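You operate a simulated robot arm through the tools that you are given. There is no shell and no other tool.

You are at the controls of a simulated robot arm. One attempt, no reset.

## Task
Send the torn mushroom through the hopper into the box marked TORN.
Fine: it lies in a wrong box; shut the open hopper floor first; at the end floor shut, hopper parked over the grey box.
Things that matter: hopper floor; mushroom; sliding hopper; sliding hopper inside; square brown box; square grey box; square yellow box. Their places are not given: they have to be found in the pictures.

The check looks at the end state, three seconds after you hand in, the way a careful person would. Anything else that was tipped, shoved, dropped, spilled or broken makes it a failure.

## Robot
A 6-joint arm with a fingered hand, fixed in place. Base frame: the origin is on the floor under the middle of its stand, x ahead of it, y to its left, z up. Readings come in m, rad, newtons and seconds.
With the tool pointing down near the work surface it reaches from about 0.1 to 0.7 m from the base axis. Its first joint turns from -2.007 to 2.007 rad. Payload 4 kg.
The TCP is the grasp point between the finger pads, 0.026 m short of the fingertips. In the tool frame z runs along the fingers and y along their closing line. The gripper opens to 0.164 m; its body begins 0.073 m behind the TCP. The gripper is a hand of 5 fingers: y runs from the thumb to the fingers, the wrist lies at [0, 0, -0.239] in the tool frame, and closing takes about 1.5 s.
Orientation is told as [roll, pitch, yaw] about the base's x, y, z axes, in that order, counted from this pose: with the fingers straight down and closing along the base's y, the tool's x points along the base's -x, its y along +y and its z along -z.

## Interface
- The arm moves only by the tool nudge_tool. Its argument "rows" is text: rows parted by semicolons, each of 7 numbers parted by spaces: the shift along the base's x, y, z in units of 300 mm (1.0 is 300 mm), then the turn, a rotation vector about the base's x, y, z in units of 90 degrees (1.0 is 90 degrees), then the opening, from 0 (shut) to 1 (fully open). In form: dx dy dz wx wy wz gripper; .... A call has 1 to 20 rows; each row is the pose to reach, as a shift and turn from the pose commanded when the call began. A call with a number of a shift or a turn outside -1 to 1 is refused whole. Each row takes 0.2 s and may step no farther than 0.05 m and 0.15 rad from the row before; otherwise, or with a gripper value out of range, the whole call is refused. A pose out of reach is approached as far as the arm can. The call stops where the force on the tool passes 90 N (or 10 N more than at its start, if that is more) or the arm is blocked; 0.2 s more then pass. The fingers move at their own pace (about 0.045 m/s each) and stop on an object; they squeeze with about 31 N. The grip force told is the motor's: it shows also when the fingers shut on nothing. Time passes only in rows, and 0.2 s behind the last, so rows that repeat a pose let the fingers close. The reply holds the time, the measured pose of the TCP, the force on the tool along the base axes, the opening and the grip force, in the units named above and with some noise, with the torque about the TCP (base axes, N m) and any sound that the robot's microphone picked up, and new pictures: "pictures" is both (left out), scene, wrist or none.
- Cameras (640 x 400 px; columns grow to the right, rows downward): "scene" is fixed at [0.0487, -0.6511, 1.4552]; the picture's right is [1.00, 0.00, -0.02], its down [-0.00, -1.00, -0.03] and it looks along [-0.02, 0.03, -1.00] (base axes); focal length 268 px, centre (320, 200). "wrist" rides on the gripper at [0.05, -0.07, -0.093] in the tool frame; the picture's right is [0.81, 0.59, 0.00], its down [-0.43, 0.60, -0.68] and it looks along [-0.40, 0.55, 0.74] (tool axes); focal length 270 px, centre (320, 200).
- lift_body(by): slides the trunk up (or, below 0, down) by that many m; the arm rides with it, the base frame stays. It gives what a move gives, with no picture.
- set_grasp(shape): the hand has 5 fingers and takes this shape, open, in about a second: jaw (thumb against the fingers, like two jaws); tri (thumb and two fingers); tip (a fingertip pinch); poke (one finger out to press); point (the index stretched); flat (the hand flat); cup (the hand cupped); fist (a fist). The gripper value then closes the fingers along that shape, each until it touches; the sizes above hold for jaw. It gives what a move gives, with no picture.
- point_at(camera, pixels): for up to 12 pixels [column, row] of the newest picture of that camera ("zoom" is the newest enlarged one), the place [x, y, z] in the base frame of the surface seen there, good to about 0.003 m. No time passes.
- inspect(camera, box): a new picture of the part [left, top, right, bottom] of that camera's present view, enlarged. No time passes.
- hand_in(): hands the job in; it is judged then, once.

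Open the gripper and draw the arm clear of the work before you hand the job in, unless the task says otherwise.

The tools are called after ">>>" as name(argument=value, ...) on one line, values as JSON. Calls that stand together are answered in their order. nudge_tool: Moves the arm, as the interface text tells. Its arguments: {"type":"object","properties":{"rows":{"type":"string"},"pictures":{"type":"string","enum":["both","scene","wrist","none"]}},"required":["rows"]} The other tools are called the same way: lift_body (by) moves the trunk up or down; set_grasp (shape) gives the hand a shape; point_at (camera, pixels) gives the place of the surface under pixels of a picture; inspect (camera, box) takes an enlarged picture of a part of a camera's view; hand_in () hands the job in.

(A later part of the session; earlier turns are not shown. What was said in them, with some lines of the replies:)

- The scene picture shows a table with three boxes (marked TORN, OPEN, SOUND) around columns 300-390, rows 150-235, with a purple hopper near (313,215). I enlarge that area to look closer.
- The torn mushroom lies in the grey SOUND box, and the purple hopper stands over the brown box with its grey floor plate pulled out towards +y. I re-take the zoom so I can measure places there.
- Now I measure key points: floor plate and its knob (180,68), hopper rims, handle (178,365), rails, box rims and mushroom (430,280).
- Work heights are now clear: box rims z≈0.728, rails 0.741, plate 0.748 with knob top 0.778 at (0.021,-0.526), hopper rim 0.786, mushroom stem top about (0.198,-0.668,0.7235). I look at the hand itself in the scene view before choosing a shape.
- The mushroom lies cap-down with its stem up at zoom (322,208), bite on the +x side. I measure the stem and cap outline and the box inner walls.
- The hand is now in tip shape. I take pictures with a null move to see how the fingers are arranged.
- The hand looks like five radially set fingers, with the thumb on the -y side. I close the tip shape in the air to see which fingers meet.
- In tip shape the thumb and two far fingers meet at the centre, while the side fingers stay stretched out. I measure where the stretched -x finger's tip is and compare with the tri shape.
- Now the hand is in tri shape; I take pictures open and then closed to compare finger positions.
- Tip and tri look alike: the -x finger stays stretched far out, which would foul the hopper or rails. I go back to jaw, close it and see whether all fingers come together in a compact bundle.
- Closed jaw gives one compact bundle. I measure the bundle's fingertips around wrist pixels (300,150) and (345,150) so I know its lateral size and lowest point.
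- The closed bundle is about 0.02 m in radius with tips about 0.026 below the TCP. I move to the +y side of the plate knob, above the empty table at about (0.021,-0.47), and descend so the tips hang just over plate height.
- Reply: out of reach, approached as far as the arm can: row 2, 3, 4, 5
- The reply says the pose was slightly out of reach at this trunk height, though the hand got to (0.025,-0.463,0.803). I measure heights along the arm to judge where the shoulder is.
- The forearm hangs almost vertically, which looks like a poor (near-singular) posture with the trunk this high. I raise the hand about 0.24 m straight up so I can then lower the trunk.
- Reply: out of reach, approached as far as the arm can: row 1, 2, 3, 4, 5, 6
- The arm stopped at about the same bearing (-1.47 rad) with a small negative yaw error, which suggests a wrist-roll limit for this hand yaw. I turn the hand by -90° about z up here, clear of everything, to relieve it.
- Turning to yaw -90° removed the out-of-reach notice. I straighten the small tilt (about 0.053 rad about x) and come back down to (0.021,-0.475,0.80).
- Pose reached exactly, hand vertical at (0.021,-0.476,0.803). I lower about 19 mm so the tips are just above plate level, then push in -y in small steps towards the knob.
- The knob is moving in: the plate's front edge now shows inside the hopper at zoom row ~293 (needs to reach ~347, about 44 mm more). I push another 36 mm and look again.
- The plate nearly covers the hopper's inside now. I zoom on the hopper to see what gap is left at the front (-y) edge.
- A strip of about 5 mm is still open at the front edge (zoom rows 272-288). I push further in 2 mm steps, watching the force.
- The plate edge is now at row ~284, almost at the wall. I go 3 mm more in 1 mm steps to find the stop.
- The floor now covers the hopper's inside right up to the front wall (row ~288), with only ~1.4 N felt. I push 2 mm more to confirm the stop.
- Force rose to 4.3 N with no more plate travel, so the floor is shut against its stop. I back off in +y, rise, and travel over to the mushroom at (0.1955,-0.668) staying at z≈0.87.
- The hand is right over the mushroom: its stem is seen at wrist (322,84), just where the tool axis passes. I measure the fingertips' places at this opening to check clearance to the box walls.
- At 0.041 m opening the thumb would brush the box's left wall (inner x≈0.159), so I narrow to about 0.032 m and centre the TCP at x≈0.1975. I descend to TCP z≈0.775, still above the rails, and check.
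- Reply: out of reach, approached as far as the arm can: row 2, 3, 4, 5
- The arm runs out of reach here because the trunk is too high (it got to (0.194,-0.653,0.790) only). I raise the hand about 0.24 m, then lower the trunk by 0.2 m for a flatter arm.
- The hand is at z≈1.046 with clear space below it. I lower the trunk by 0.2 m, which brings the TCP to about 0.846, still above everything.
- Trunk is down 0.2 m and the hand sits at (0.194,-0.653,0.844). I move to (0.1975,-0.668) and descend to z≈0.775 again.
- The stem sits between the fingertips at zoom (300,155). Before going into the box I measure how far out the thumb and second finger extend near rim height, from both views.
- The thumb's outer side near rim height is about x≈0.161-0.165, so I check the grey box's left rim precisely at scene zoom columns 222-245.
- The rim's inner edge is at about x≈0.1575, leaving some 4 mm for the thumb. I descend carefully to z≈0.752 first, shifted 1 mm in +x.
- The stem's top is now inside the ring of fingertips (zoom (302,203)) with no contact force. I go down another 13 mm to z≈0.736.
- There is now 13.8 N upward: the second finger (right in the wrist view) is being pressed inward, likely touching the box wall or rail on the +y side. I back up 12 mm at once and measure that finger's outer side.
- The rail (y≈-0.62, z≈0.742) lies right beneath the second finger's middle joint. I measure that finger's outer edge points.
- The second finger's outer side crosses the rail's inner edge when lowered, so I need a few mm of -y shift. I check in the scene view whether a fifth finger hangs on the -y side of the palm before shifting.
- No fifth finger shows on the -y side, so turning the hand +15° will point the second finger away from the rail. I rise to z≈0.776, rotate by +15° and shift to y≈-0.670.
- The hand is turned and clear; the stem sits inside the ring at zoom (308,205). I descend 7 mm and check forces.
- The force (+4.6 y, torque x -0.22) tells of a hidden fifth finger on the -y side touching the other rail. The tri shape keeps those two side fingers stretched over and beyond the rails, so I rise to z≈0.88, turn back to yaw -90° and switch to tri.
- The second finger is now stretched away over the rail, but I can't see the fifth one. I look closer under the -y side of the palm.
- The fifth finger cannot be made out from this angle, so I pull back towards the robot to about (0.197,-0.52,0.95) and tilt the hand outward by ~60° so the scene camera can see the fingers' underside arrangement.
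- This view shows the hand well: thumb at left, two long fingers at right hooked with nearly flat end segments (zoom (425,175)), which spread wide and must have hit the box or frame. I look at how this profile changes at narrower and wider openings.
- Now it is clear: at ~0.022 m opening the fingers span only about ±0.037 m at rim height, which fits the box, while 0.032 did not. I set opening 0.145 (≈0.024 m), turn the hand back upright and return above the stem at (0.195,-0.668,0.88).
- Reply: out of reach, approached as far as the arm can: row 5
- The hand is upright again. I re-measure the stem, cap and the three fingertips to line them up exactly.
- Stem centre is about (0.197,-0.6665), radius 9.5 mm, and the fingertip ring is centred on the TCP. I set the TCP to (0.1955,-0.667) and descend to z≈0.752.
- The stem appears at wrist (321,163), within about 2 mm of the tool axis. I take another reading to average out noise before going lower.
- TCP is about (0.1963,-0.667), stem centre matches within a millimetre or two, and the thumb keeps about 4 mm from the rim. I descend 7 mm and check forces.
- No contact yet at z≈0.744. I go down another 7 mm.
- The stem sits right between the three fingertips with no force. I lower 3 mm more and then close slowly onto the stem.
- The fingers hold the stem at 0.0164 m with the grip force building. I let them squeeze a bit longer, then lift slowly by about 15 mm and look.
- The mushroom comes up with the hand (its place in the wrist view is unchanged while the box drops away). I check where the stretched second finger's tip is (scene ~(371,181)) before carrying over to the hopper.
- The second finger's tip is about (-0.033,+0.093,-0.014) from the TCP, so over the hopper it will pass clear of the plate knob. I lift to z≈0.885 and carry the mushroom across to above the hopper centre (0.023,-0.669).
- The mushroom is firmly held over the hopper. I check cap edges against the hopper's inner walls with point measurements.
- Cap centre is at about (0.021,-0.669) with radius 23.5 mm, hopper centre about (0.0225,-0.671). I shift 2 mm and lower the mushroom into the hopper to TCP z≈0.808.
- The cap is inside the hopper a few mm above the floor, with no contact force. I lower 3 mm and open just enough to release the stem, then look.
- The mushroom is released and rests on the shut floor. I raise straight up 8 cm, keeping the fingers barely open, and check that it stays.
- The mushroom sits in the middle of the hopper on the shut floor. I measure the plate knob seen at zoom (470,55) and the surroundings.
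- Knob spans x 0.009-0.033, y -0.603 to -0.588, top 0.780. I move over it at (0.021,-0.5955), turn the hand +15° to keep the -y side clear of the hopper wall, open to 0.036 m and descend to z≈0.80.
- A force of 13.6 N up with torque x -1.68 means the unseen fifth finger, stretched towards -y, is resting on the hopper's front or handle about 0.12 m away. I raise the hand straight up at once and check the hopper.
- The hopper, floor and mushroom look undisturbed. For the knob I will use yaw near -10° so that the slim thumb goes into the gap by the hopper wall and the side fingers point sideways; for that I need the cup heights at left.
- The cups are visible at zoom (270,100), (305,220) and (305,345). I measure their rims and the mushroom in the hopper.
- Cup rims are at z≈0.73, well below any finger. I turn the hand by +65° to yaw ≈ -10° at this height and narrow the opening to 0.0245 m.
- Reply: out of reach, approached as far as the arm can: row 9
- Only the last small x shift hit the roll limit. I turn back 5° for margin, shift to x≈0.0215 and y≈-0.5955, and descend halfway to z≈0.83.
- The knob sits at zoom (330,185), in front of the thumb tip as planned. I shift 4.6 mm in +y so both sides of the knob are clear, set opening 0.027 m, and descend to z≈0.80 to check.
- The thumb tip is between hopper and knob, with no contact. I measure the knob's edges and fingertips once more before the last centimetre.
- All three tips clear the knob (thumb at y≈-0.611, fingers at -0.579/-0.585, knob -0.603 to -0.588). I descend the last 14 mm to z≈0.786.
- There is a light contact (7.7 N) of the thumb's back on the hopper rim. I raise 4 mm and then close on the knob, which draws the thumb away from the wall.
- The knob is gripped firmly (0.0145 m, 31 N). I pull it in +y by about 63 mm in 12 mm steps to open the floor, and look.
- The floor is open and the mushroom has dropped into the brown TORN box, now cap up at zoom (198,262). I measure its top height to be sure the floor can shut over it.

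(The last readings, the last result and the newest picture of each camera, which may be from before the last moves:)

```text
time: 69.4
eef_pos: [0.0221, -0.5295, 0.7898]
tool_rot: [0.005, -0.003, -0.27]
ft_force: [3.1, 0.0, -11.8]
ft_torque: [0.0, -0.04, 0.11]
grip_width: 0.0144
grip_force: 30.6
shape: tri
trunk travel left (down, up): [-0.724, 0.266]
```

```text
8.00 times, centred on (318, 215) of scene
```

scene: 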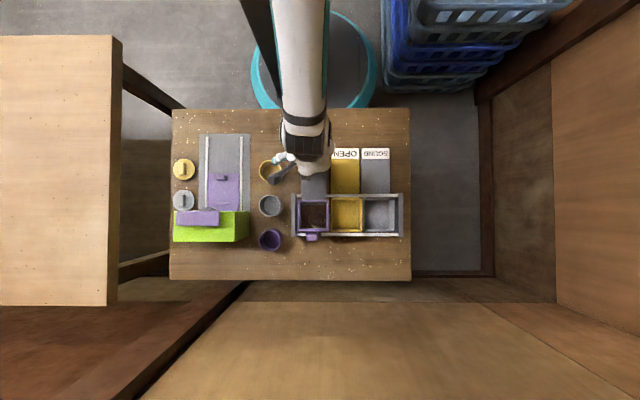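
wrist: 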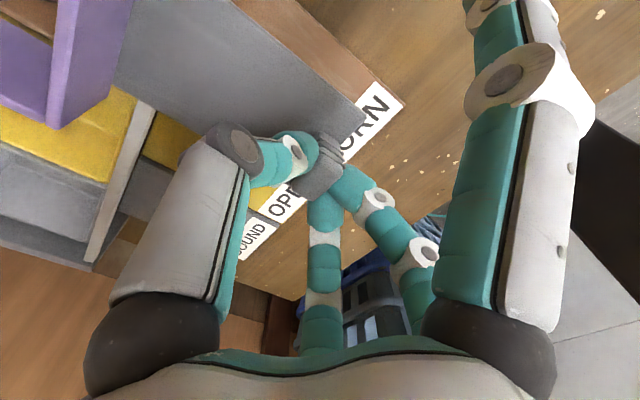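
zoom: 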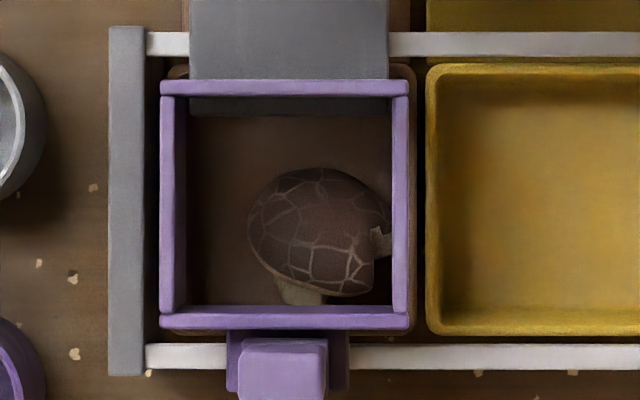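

Mushroom top is z≈0.728, below the plate (≈0.747), so the floor can shut. I push the knob back in -y by the same 63 mm.

>>> nudge_tool(rows="0 0 -0.005 0 0 0 0; 0 -0.04 -0.005 0 0 0 0; 0 -0.08 -0.005 0 0 0 0; 0 -0.12 -0.005 0 0 0 0; 0 -0.16 -0.005 0 0 0 0; 0 -0.195 -0.005 0 0 0 0; 0 -0.207 -0.005 0 0 0 0", pictures="both")

>>> inspect(camera="scene", box=[295, 190, 340, 240])

```text
time: 71.0
eef_pos: [0.0203, -0.5902, 0.7881]
tool_rot: [-0.002, -0.004, -0.27]
ft_force: [5.6, 0.1, 15.2]
ft_torque: [-0.02, -0.09, 0.15]
grip_width: 0.0145
grip_force: 31.1
shape: tri
trunk travel left (down, up): [-0.724, 0.266]
```

scene: 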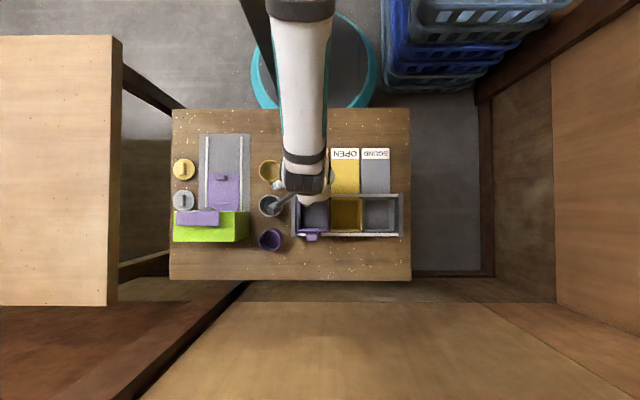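
wrist: 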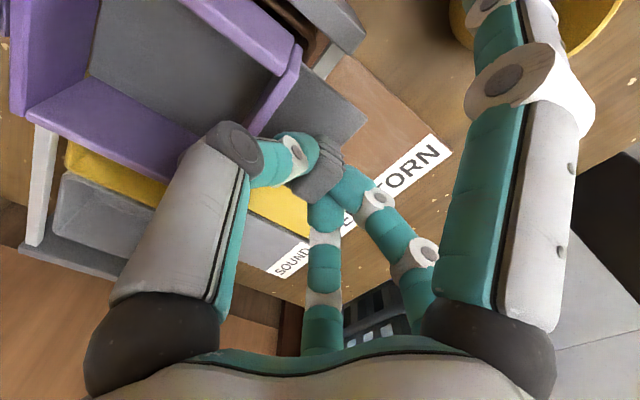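

```text
8.00 times, centred on (318, 215) of scene
```

zoom: 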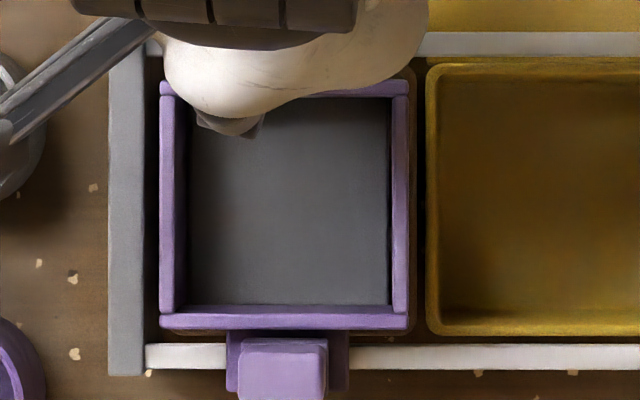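

The floor covers the opening to the front wall again. I raise 1 mm to relieve the down-pressure and push 3 mm more to confirm the stop.

>>> nudge_tool(rows="0 0 0.003 0 0 0 0; 0 -0.005 0.003 0 0 0 0; 0 -0.01 0.003 0 0 0 0; 0 -0.014 0.003 0 0 0 0", pictures="scene")

>>> inspect(camera="scene", box=[295, 190, 340, 240])

```text
time: 72.0
eef_pos: [0.021, -0.5945, 0.7889]
tool_rot: [0.002, -0.003, -0.269]
ft_force: [3.3, 6.0, 11.3]
ft_torque: [0.12, -0.06, 0.14]
grip_width: 0.0147
grip_force: 30.5
shape: tri
trunk travel left (down, up): [-0.724, 0.266]
```

scene: 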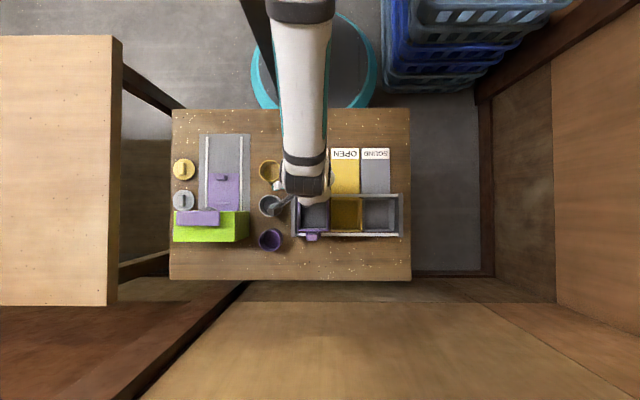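

```text
8.00 times, centred on (318, 215) of scene
```

zoom: 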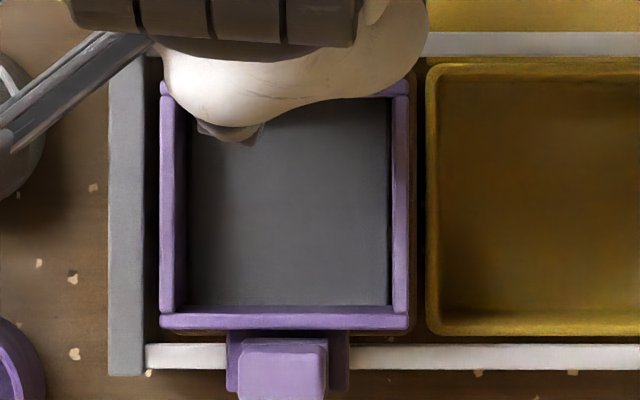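

Fy rose to 6 N at the stop, so the floor is shut. Holding the knob, I now try sliding the whole hopper gently in +x by about 1.5 cm, watching the sideways force.

>>> nudge_tool(rows="0 0.004 0.002 0 0 0 0; 0.015 0.004 0.002 0 0 0 0; 0.03 0.004 0.002 0 0 0 0; 0.05 0.004 0.002 0 0 0 0", pictures="scene")

>>> inspect(camera="scene", box=[280, 170, 410, 250])

```text
time: 73.0
eef_pos: [0.0366, -0.5945, 0.7886]
tool_rot: [0.001, -0.003, -0.27]
ft_force: [-0.9, 6.9, 4.0]
ft_torque: [0.13, 0.05, 0.11]
grip_width: 0.0151
grip_force: 30.7
shape: tri
trunk travel left (down, up): [-0.724, 0.266]
```

scene: 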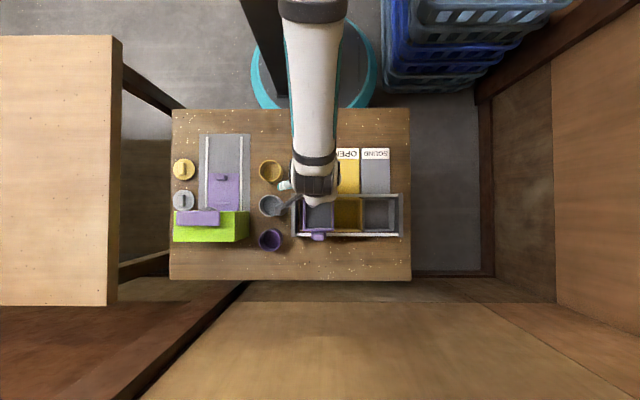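

```text
4.92 times, centred on (345, 210) of scene
```

zoom: 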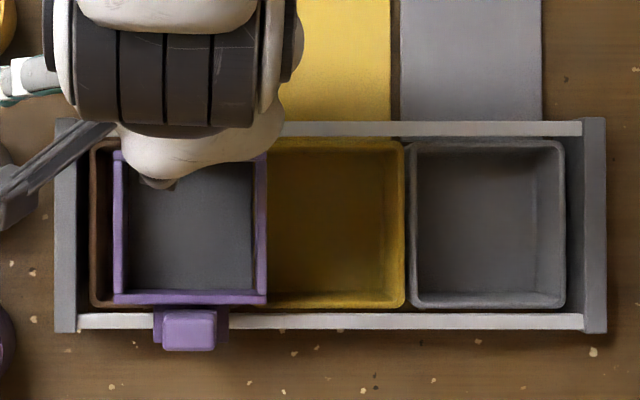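

The hopper follows smoothly (15 mm so far, under 1 N sideways). I continue in +x by about 15 cm in steady steps.

>>> nudge_tool(rows="0.05 0 0 0 0 0 0; 0.1 0 0 0 0 0 0; 0.15 0 0 0 0 0 0; 0.2 0 0 0 0 0 0; 0.25 0 0 0 0 0 0; 0.3 0 0 0 0 0 0; 0.35 0 0 0 0 0 0; 0.4 0 0 0 0 0 0; 0.45 0 0 0 0 0 0; 0.48 0 0 0 0 0 0; 0.5 0 0 0 0 0 0", pictures="both")

>>> inspect(camera="scene", box=[280, 150, 410, 250])

```text
time: 75.4
eef_pos: [0.1861, -0.5941, 0.7884]
tool_rot: [-0.001, -0.004, -0.272]
ft_force: [-0.6, 7.0, -1.1]
ft_torque: [0.14, 0.03, 0.0]
grip_width: 0.0144
grip_force: 30.7
shape: tri
trunk travel left (down, up): [-0.724, 0.266]
```

scene: 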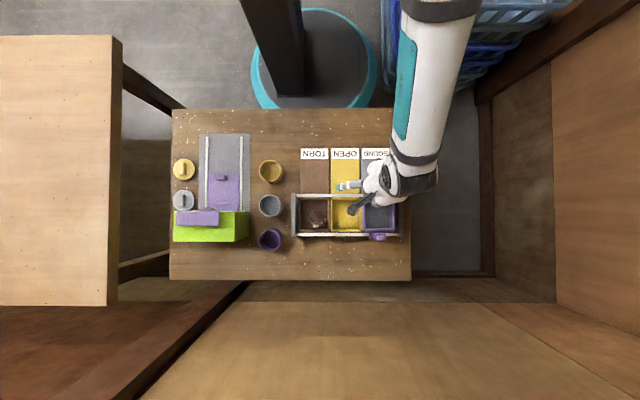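
wrist: 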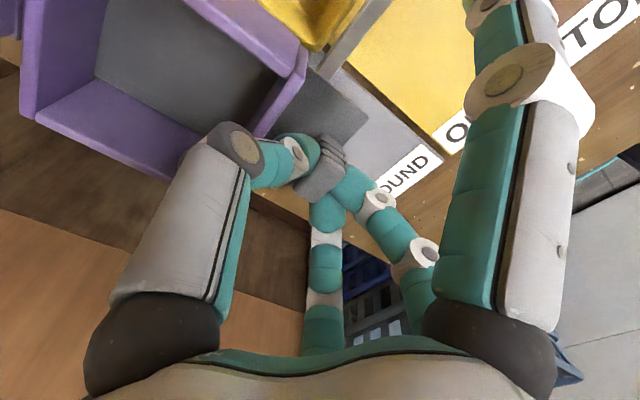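

```text
4.00 times, centred on (345, 200) of scene
```

zoom: 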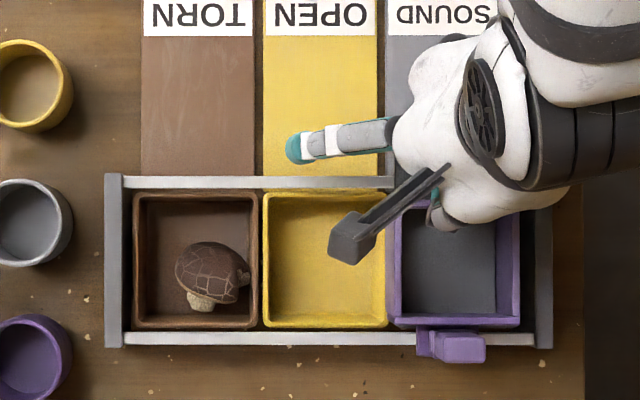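

The mushroom now lies openly in the brown TORN box and the hopper is almost over the grey box. I measure the hopper rims and handle to get its exact x position.

>>> point_at(camera="zoom", pixels=[[397, 290], [516, 290], [460, 322], [440, 347], [482, 347], [455, 347], [545, 290], [455, 270], [110, 290], [215, 265]])

```text
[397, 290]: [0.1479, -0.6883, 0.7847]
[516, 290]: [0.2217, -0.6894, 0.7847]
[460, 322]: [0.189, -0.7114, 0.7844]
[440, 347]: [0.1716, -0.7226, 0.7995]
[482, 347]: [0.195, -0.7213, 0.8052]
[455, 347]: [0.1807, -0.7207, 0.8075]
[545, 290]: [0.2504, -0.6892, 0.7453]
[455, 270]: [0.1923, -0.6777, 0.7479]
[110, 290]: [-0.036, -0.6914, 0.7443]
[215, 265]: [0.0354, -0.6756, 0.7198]
```

Hopper centre is at about x≈0.1855; the grey box centre is about 0.1965. I slide 11 mm further in +x.

>>> nudge_tool(rows="0.015 0 0 0 0 0 0; 0.03 0 0 0 0 0 0; 0.037 0 0 0 0 0 0; 0.037 0.004 0 0 0 0 0", pictures="scene")

>>> inspect(camera="scene", box=[280, 150, 410, 250])

>>> point_at(camera="zoom", pixels=[[405, 290], [409, 290], [413, 290], [526, 290], [530, 290], [534, 290], [470, 347], [450, 347], [492, 347], [545, 290]])

```text
time: 76.4
eef_pos: [0.1983, -0.5943, 0.7887]
tool_rot: [-0.001, -0.003, -0.271]
ft_force: [-1.0, 3.7, -2.7]
ft_torque: [0.06, 0.03, 0.06]
grip_width: 0.0143
grip_force: 31.3
shape: tri
trunk travel left (down, up): [-0.724, 0.266]
```

scene: 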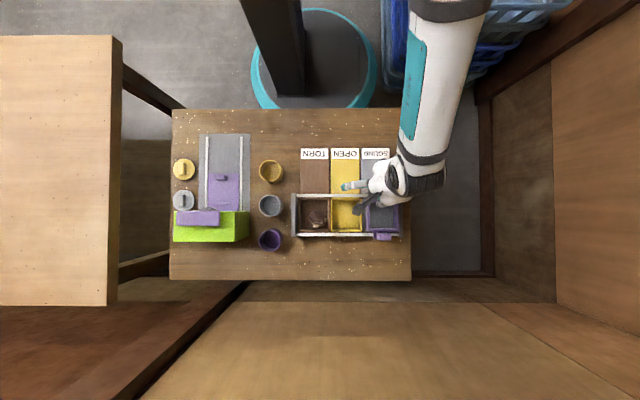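

```text
4.00 times, centred on (345, 200) of scene
```

zoom: 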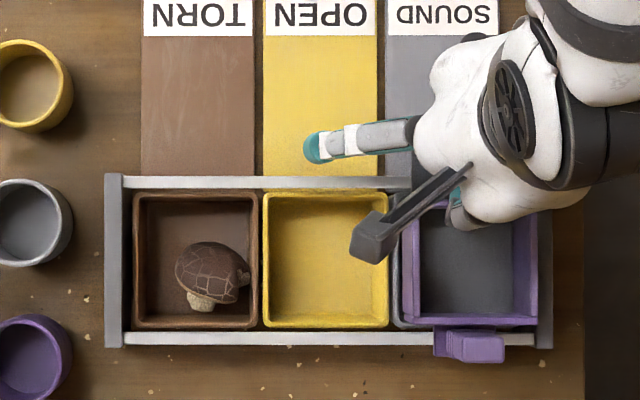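

```text
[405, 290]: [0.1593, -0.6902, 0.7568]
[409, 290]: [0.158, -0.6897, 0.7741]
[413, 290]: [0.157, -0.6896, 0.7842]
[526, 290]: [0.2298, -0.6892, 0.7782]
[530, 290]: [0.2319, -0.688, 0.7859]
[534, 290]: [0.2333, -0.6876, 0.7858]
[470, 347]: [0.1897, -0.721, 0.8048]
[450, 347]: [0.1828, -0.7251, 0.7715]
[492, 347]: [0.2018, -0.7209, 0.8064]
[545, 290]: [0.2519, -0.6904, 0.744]
```

The hopper is centred over the grey box (walls x≈0.158 to 0.2355). I open the fingers just slightly to free the knob, then rise straight up.

>>> nudge_tool(rows="0 0 0 0 0 0 0.1; 0 0 0 0 0 0 0.12; 0 0 0 0 0 0 0.14; 0 0 0 0 0 0 0.14; 0 0 0.05 0 0 0 0.14; 0 0 0.15 0 0 0 0.14; 0 0 0.3 0 0 0 0.14", pictures="both")

>>> inspect(camera="scene", box=[340, 170, 410, 250])

```text
time: 78.0
eef_pos: [0.1964, -0.5935, 0.881]
tool_rot: [0.001, -0.002, -0.27]
ft_force: [0.1, 0.3, 0.0]
ft_torque: [-0.01, 0.01, 0.01]
grip_width: 0.023
grip_force: 0.0
shape: tri
trunk travel left (down, up): [-0.724, 0.266]
```

scene: 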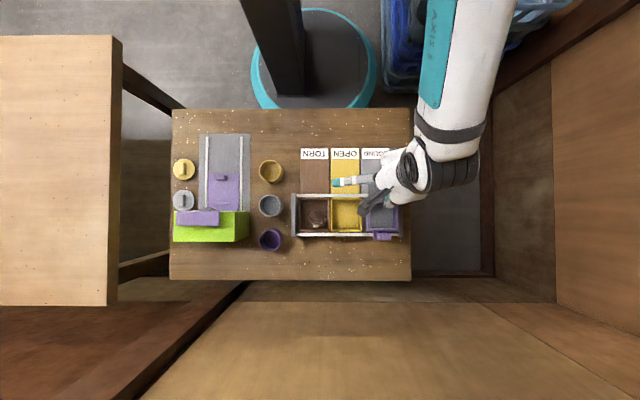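
wrist: 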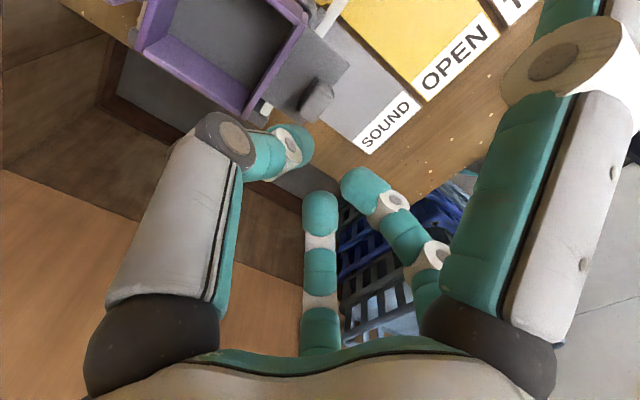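

```text
5.00 times, centred on (375, 210) of scene
```

zoom: 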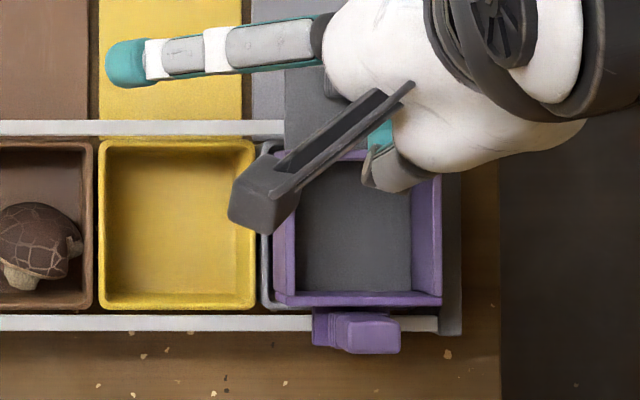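

The knob is free and the hand is up. I draw the arm back towards the robot for an unobstructed look at the result.

>>> nudge_tool(rows="0 0.1 0.1 0 0 0 0.14; 0 0.22 0.2 0 0 0 0.14; 0 0.35 0.25 0 0 0 0.14; 0 0.48 0.25 0 0 0 0.14; 0 0.6 0.25 0 0 0 0.14; 0 0.7 0.25 0 0 0 0.14", pictures="scene")

>>> inspect(camera="scene", box=[280, 150, 410, 250])

```text
time: 79.4
eef_pos: [0.1979, -0.3834, 0.9545]
tool_rot: [0.001, -0.003, -0.272]
ft_force: [-0.6, 0.7, 0.2]
ft_torque: [0.01, 0.01, 0.0]
grip_width: 0.023
grip_force: 0.1
shape: tri
trunk travel left (down, up): [-0.724, 0.266]
```

scene: 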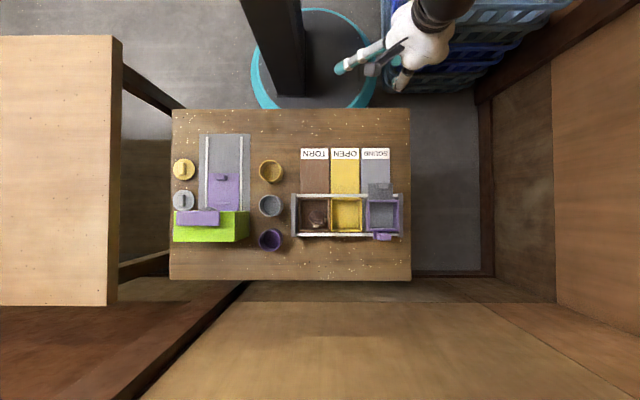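

```text
4.00 times, centred on (345, 200) of scene
```

zoom: 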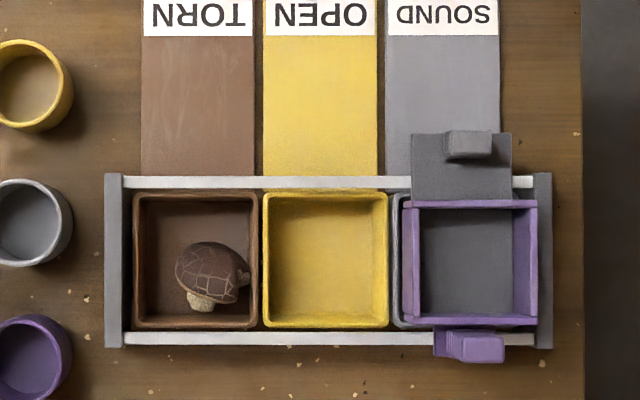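

Now the view is clear: mushroom in the brown TORN box, hopper over the grey box. I zoom on the hopper to check the floor is fully shut and the x alignment.

>>> inspect(camera="scene", box=[355, 175, 410, 245])

>>> point_at(camera="zoom", pixels=[[300, 200], [300, 270], [300, 278], [300, 284], [300, 290], [225, 200], [405, 200], [300, 100], [310, 45], [330, 330], [212, 200], [300, 60]])

```text
5.71 times, centred on (382, 210) of scene
```

zoom: 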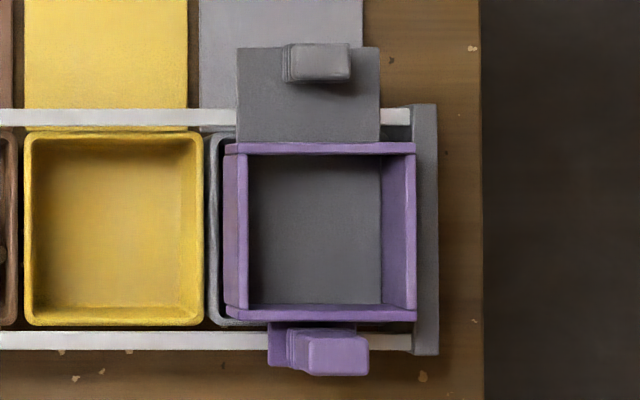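

```text
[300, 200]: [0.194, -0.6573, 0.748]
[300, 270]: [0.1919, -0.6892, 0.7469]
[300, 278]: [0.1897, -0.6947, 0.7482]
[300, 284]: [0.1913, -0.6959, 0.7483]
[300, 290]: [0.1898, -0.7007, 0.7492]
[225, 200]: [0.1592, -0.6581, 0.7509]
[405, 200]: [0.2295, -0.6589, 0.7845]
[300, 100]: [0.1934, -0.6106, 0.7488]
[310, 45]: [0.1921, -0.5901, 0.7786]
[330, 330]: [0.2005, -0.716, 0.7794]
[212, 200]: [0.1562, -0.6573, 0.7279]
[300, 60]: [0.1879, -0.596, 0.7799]
```

The floor plate reaches the hopper's front wall (row ~304) and the knob is at y≈-0.595, same as when shut. I measure plate edges, the hopper's outer edges and zoom on the front edge for a last check.

>>> point_at(camera="zoom", pixels=[[241, 100], [376, 100], [231, 312], [412, 312], [228, 152], [413, 150], [30, 230], [198, 230], [290, 65], [346, 65], [425, 230], [216, 230]])

>>> inspect(camera="scene", box=[365, 210, 405, 240])

```text
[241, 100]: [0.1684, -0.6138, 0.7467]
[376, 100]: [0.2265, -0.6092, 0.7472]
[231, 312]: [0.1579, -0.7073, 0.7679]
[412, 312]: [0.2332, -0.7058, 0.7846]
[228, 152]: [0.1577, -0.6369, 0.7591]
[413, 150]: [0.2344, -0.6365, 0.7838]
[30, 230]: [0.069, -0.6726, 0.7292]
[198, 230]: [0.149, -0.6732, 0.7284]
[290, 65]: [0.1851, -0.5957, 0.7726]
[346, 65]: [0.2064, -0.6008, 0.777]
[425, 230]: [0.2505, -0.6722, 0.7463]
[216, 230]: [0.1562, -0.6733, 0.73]
```

```text
13.33 times, centred on (385, 225) of scene
```

zoom: 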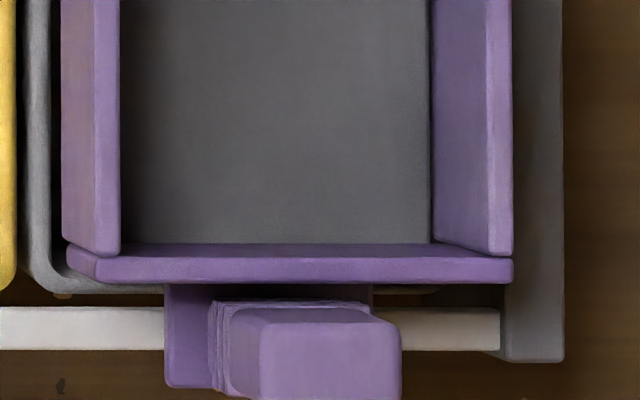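

Everything matches: the floor is tight against the front wall, the hopper is centred (plate centre x≈0.1975) over the grey box, and the mushroom is in the TORN box. I move the hand clear to about (0.05,-0.38,0.95) and open it.

>>> nudge_tool(rows="-0.12 0 0 0 0 0 0.14; -0.25 0 0 0 0 0 0.14; -0.38 0.03 0 0 0 0 0.2; -0.5 0.05 0 0 0 0 0.4; -0.5 0.05 0 0 0 0 0.7; -0.5 0.05 0 0 0 0 1; -0.5 0.05 0 0 0 0 1; -0.5 0.05 0 0 0 0 1; -0.5 0.05 0 0 0 0 1; -0.5 0.05 0 0 0 0 1; -0.5 0.05 0 0 0 0 1", pictures="scene")

>>> inspect(camera="scene", box=[165, 105, 415, 285])

```text
time: 81.8
eef_pos: [0.0505, -0.3697, 0.9516]
tool_rot: [0.002, -0.004, -0.271]
ft_force: [0.0, -0.7, -0.5]
ft_torque: [-0.02, -0.01, 0.0]
grip_width: 0.164
grip_force: 0.1
shape: tri
trunk travel left (down, up): [-0.724, 0.266]
```

scene: 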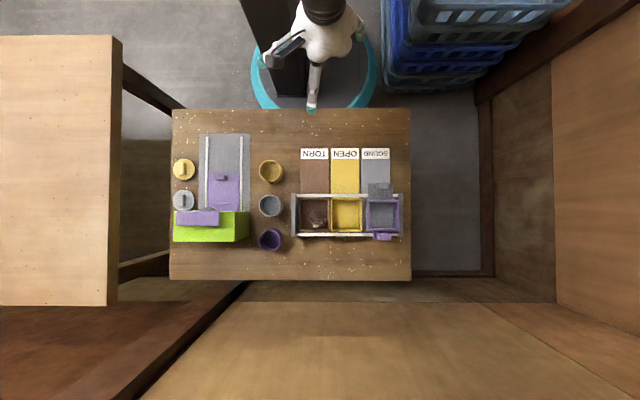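

```text
2.22 times, centred on (290, 195) of scene
```

zoom: 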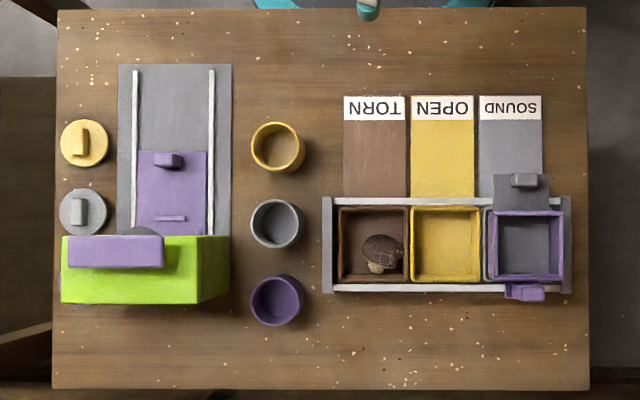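

The last pictures show the mushroom in the brown TORN box, the hopper parked over the grey box with its floor shut, cups and other things untouched, and the open hand clear of the table. I hand in the job.

>>> hand_in()

```text
The job is handed in.
```

The torn mushroom is in the brown box marked TORN. It went through the hopper as asked: I shut the floor first, set the mushroom inside, and opened the floor so it dropped into the box. I then shut the floor again and slid the hopper along the rails until it was centred over the grey box.

In the last pictures the floor plate is against the hopper's front wall. The cups and the other things on the table look unmoved. The hand was open and clear of the table when I handed in.

- **Light contacts:** during the job the fingers touched the box or rails while reaching for the mushroom (up to about 14 N). A finger also seems to have rested on the hopper's front or handle (about 14 N), and the thumb touched the hopper rim (about 8 N). I backed off each time and saw nothing shift.
- **Mushroom position:** it flipped as it fell and now lies cap up in the TORN box.
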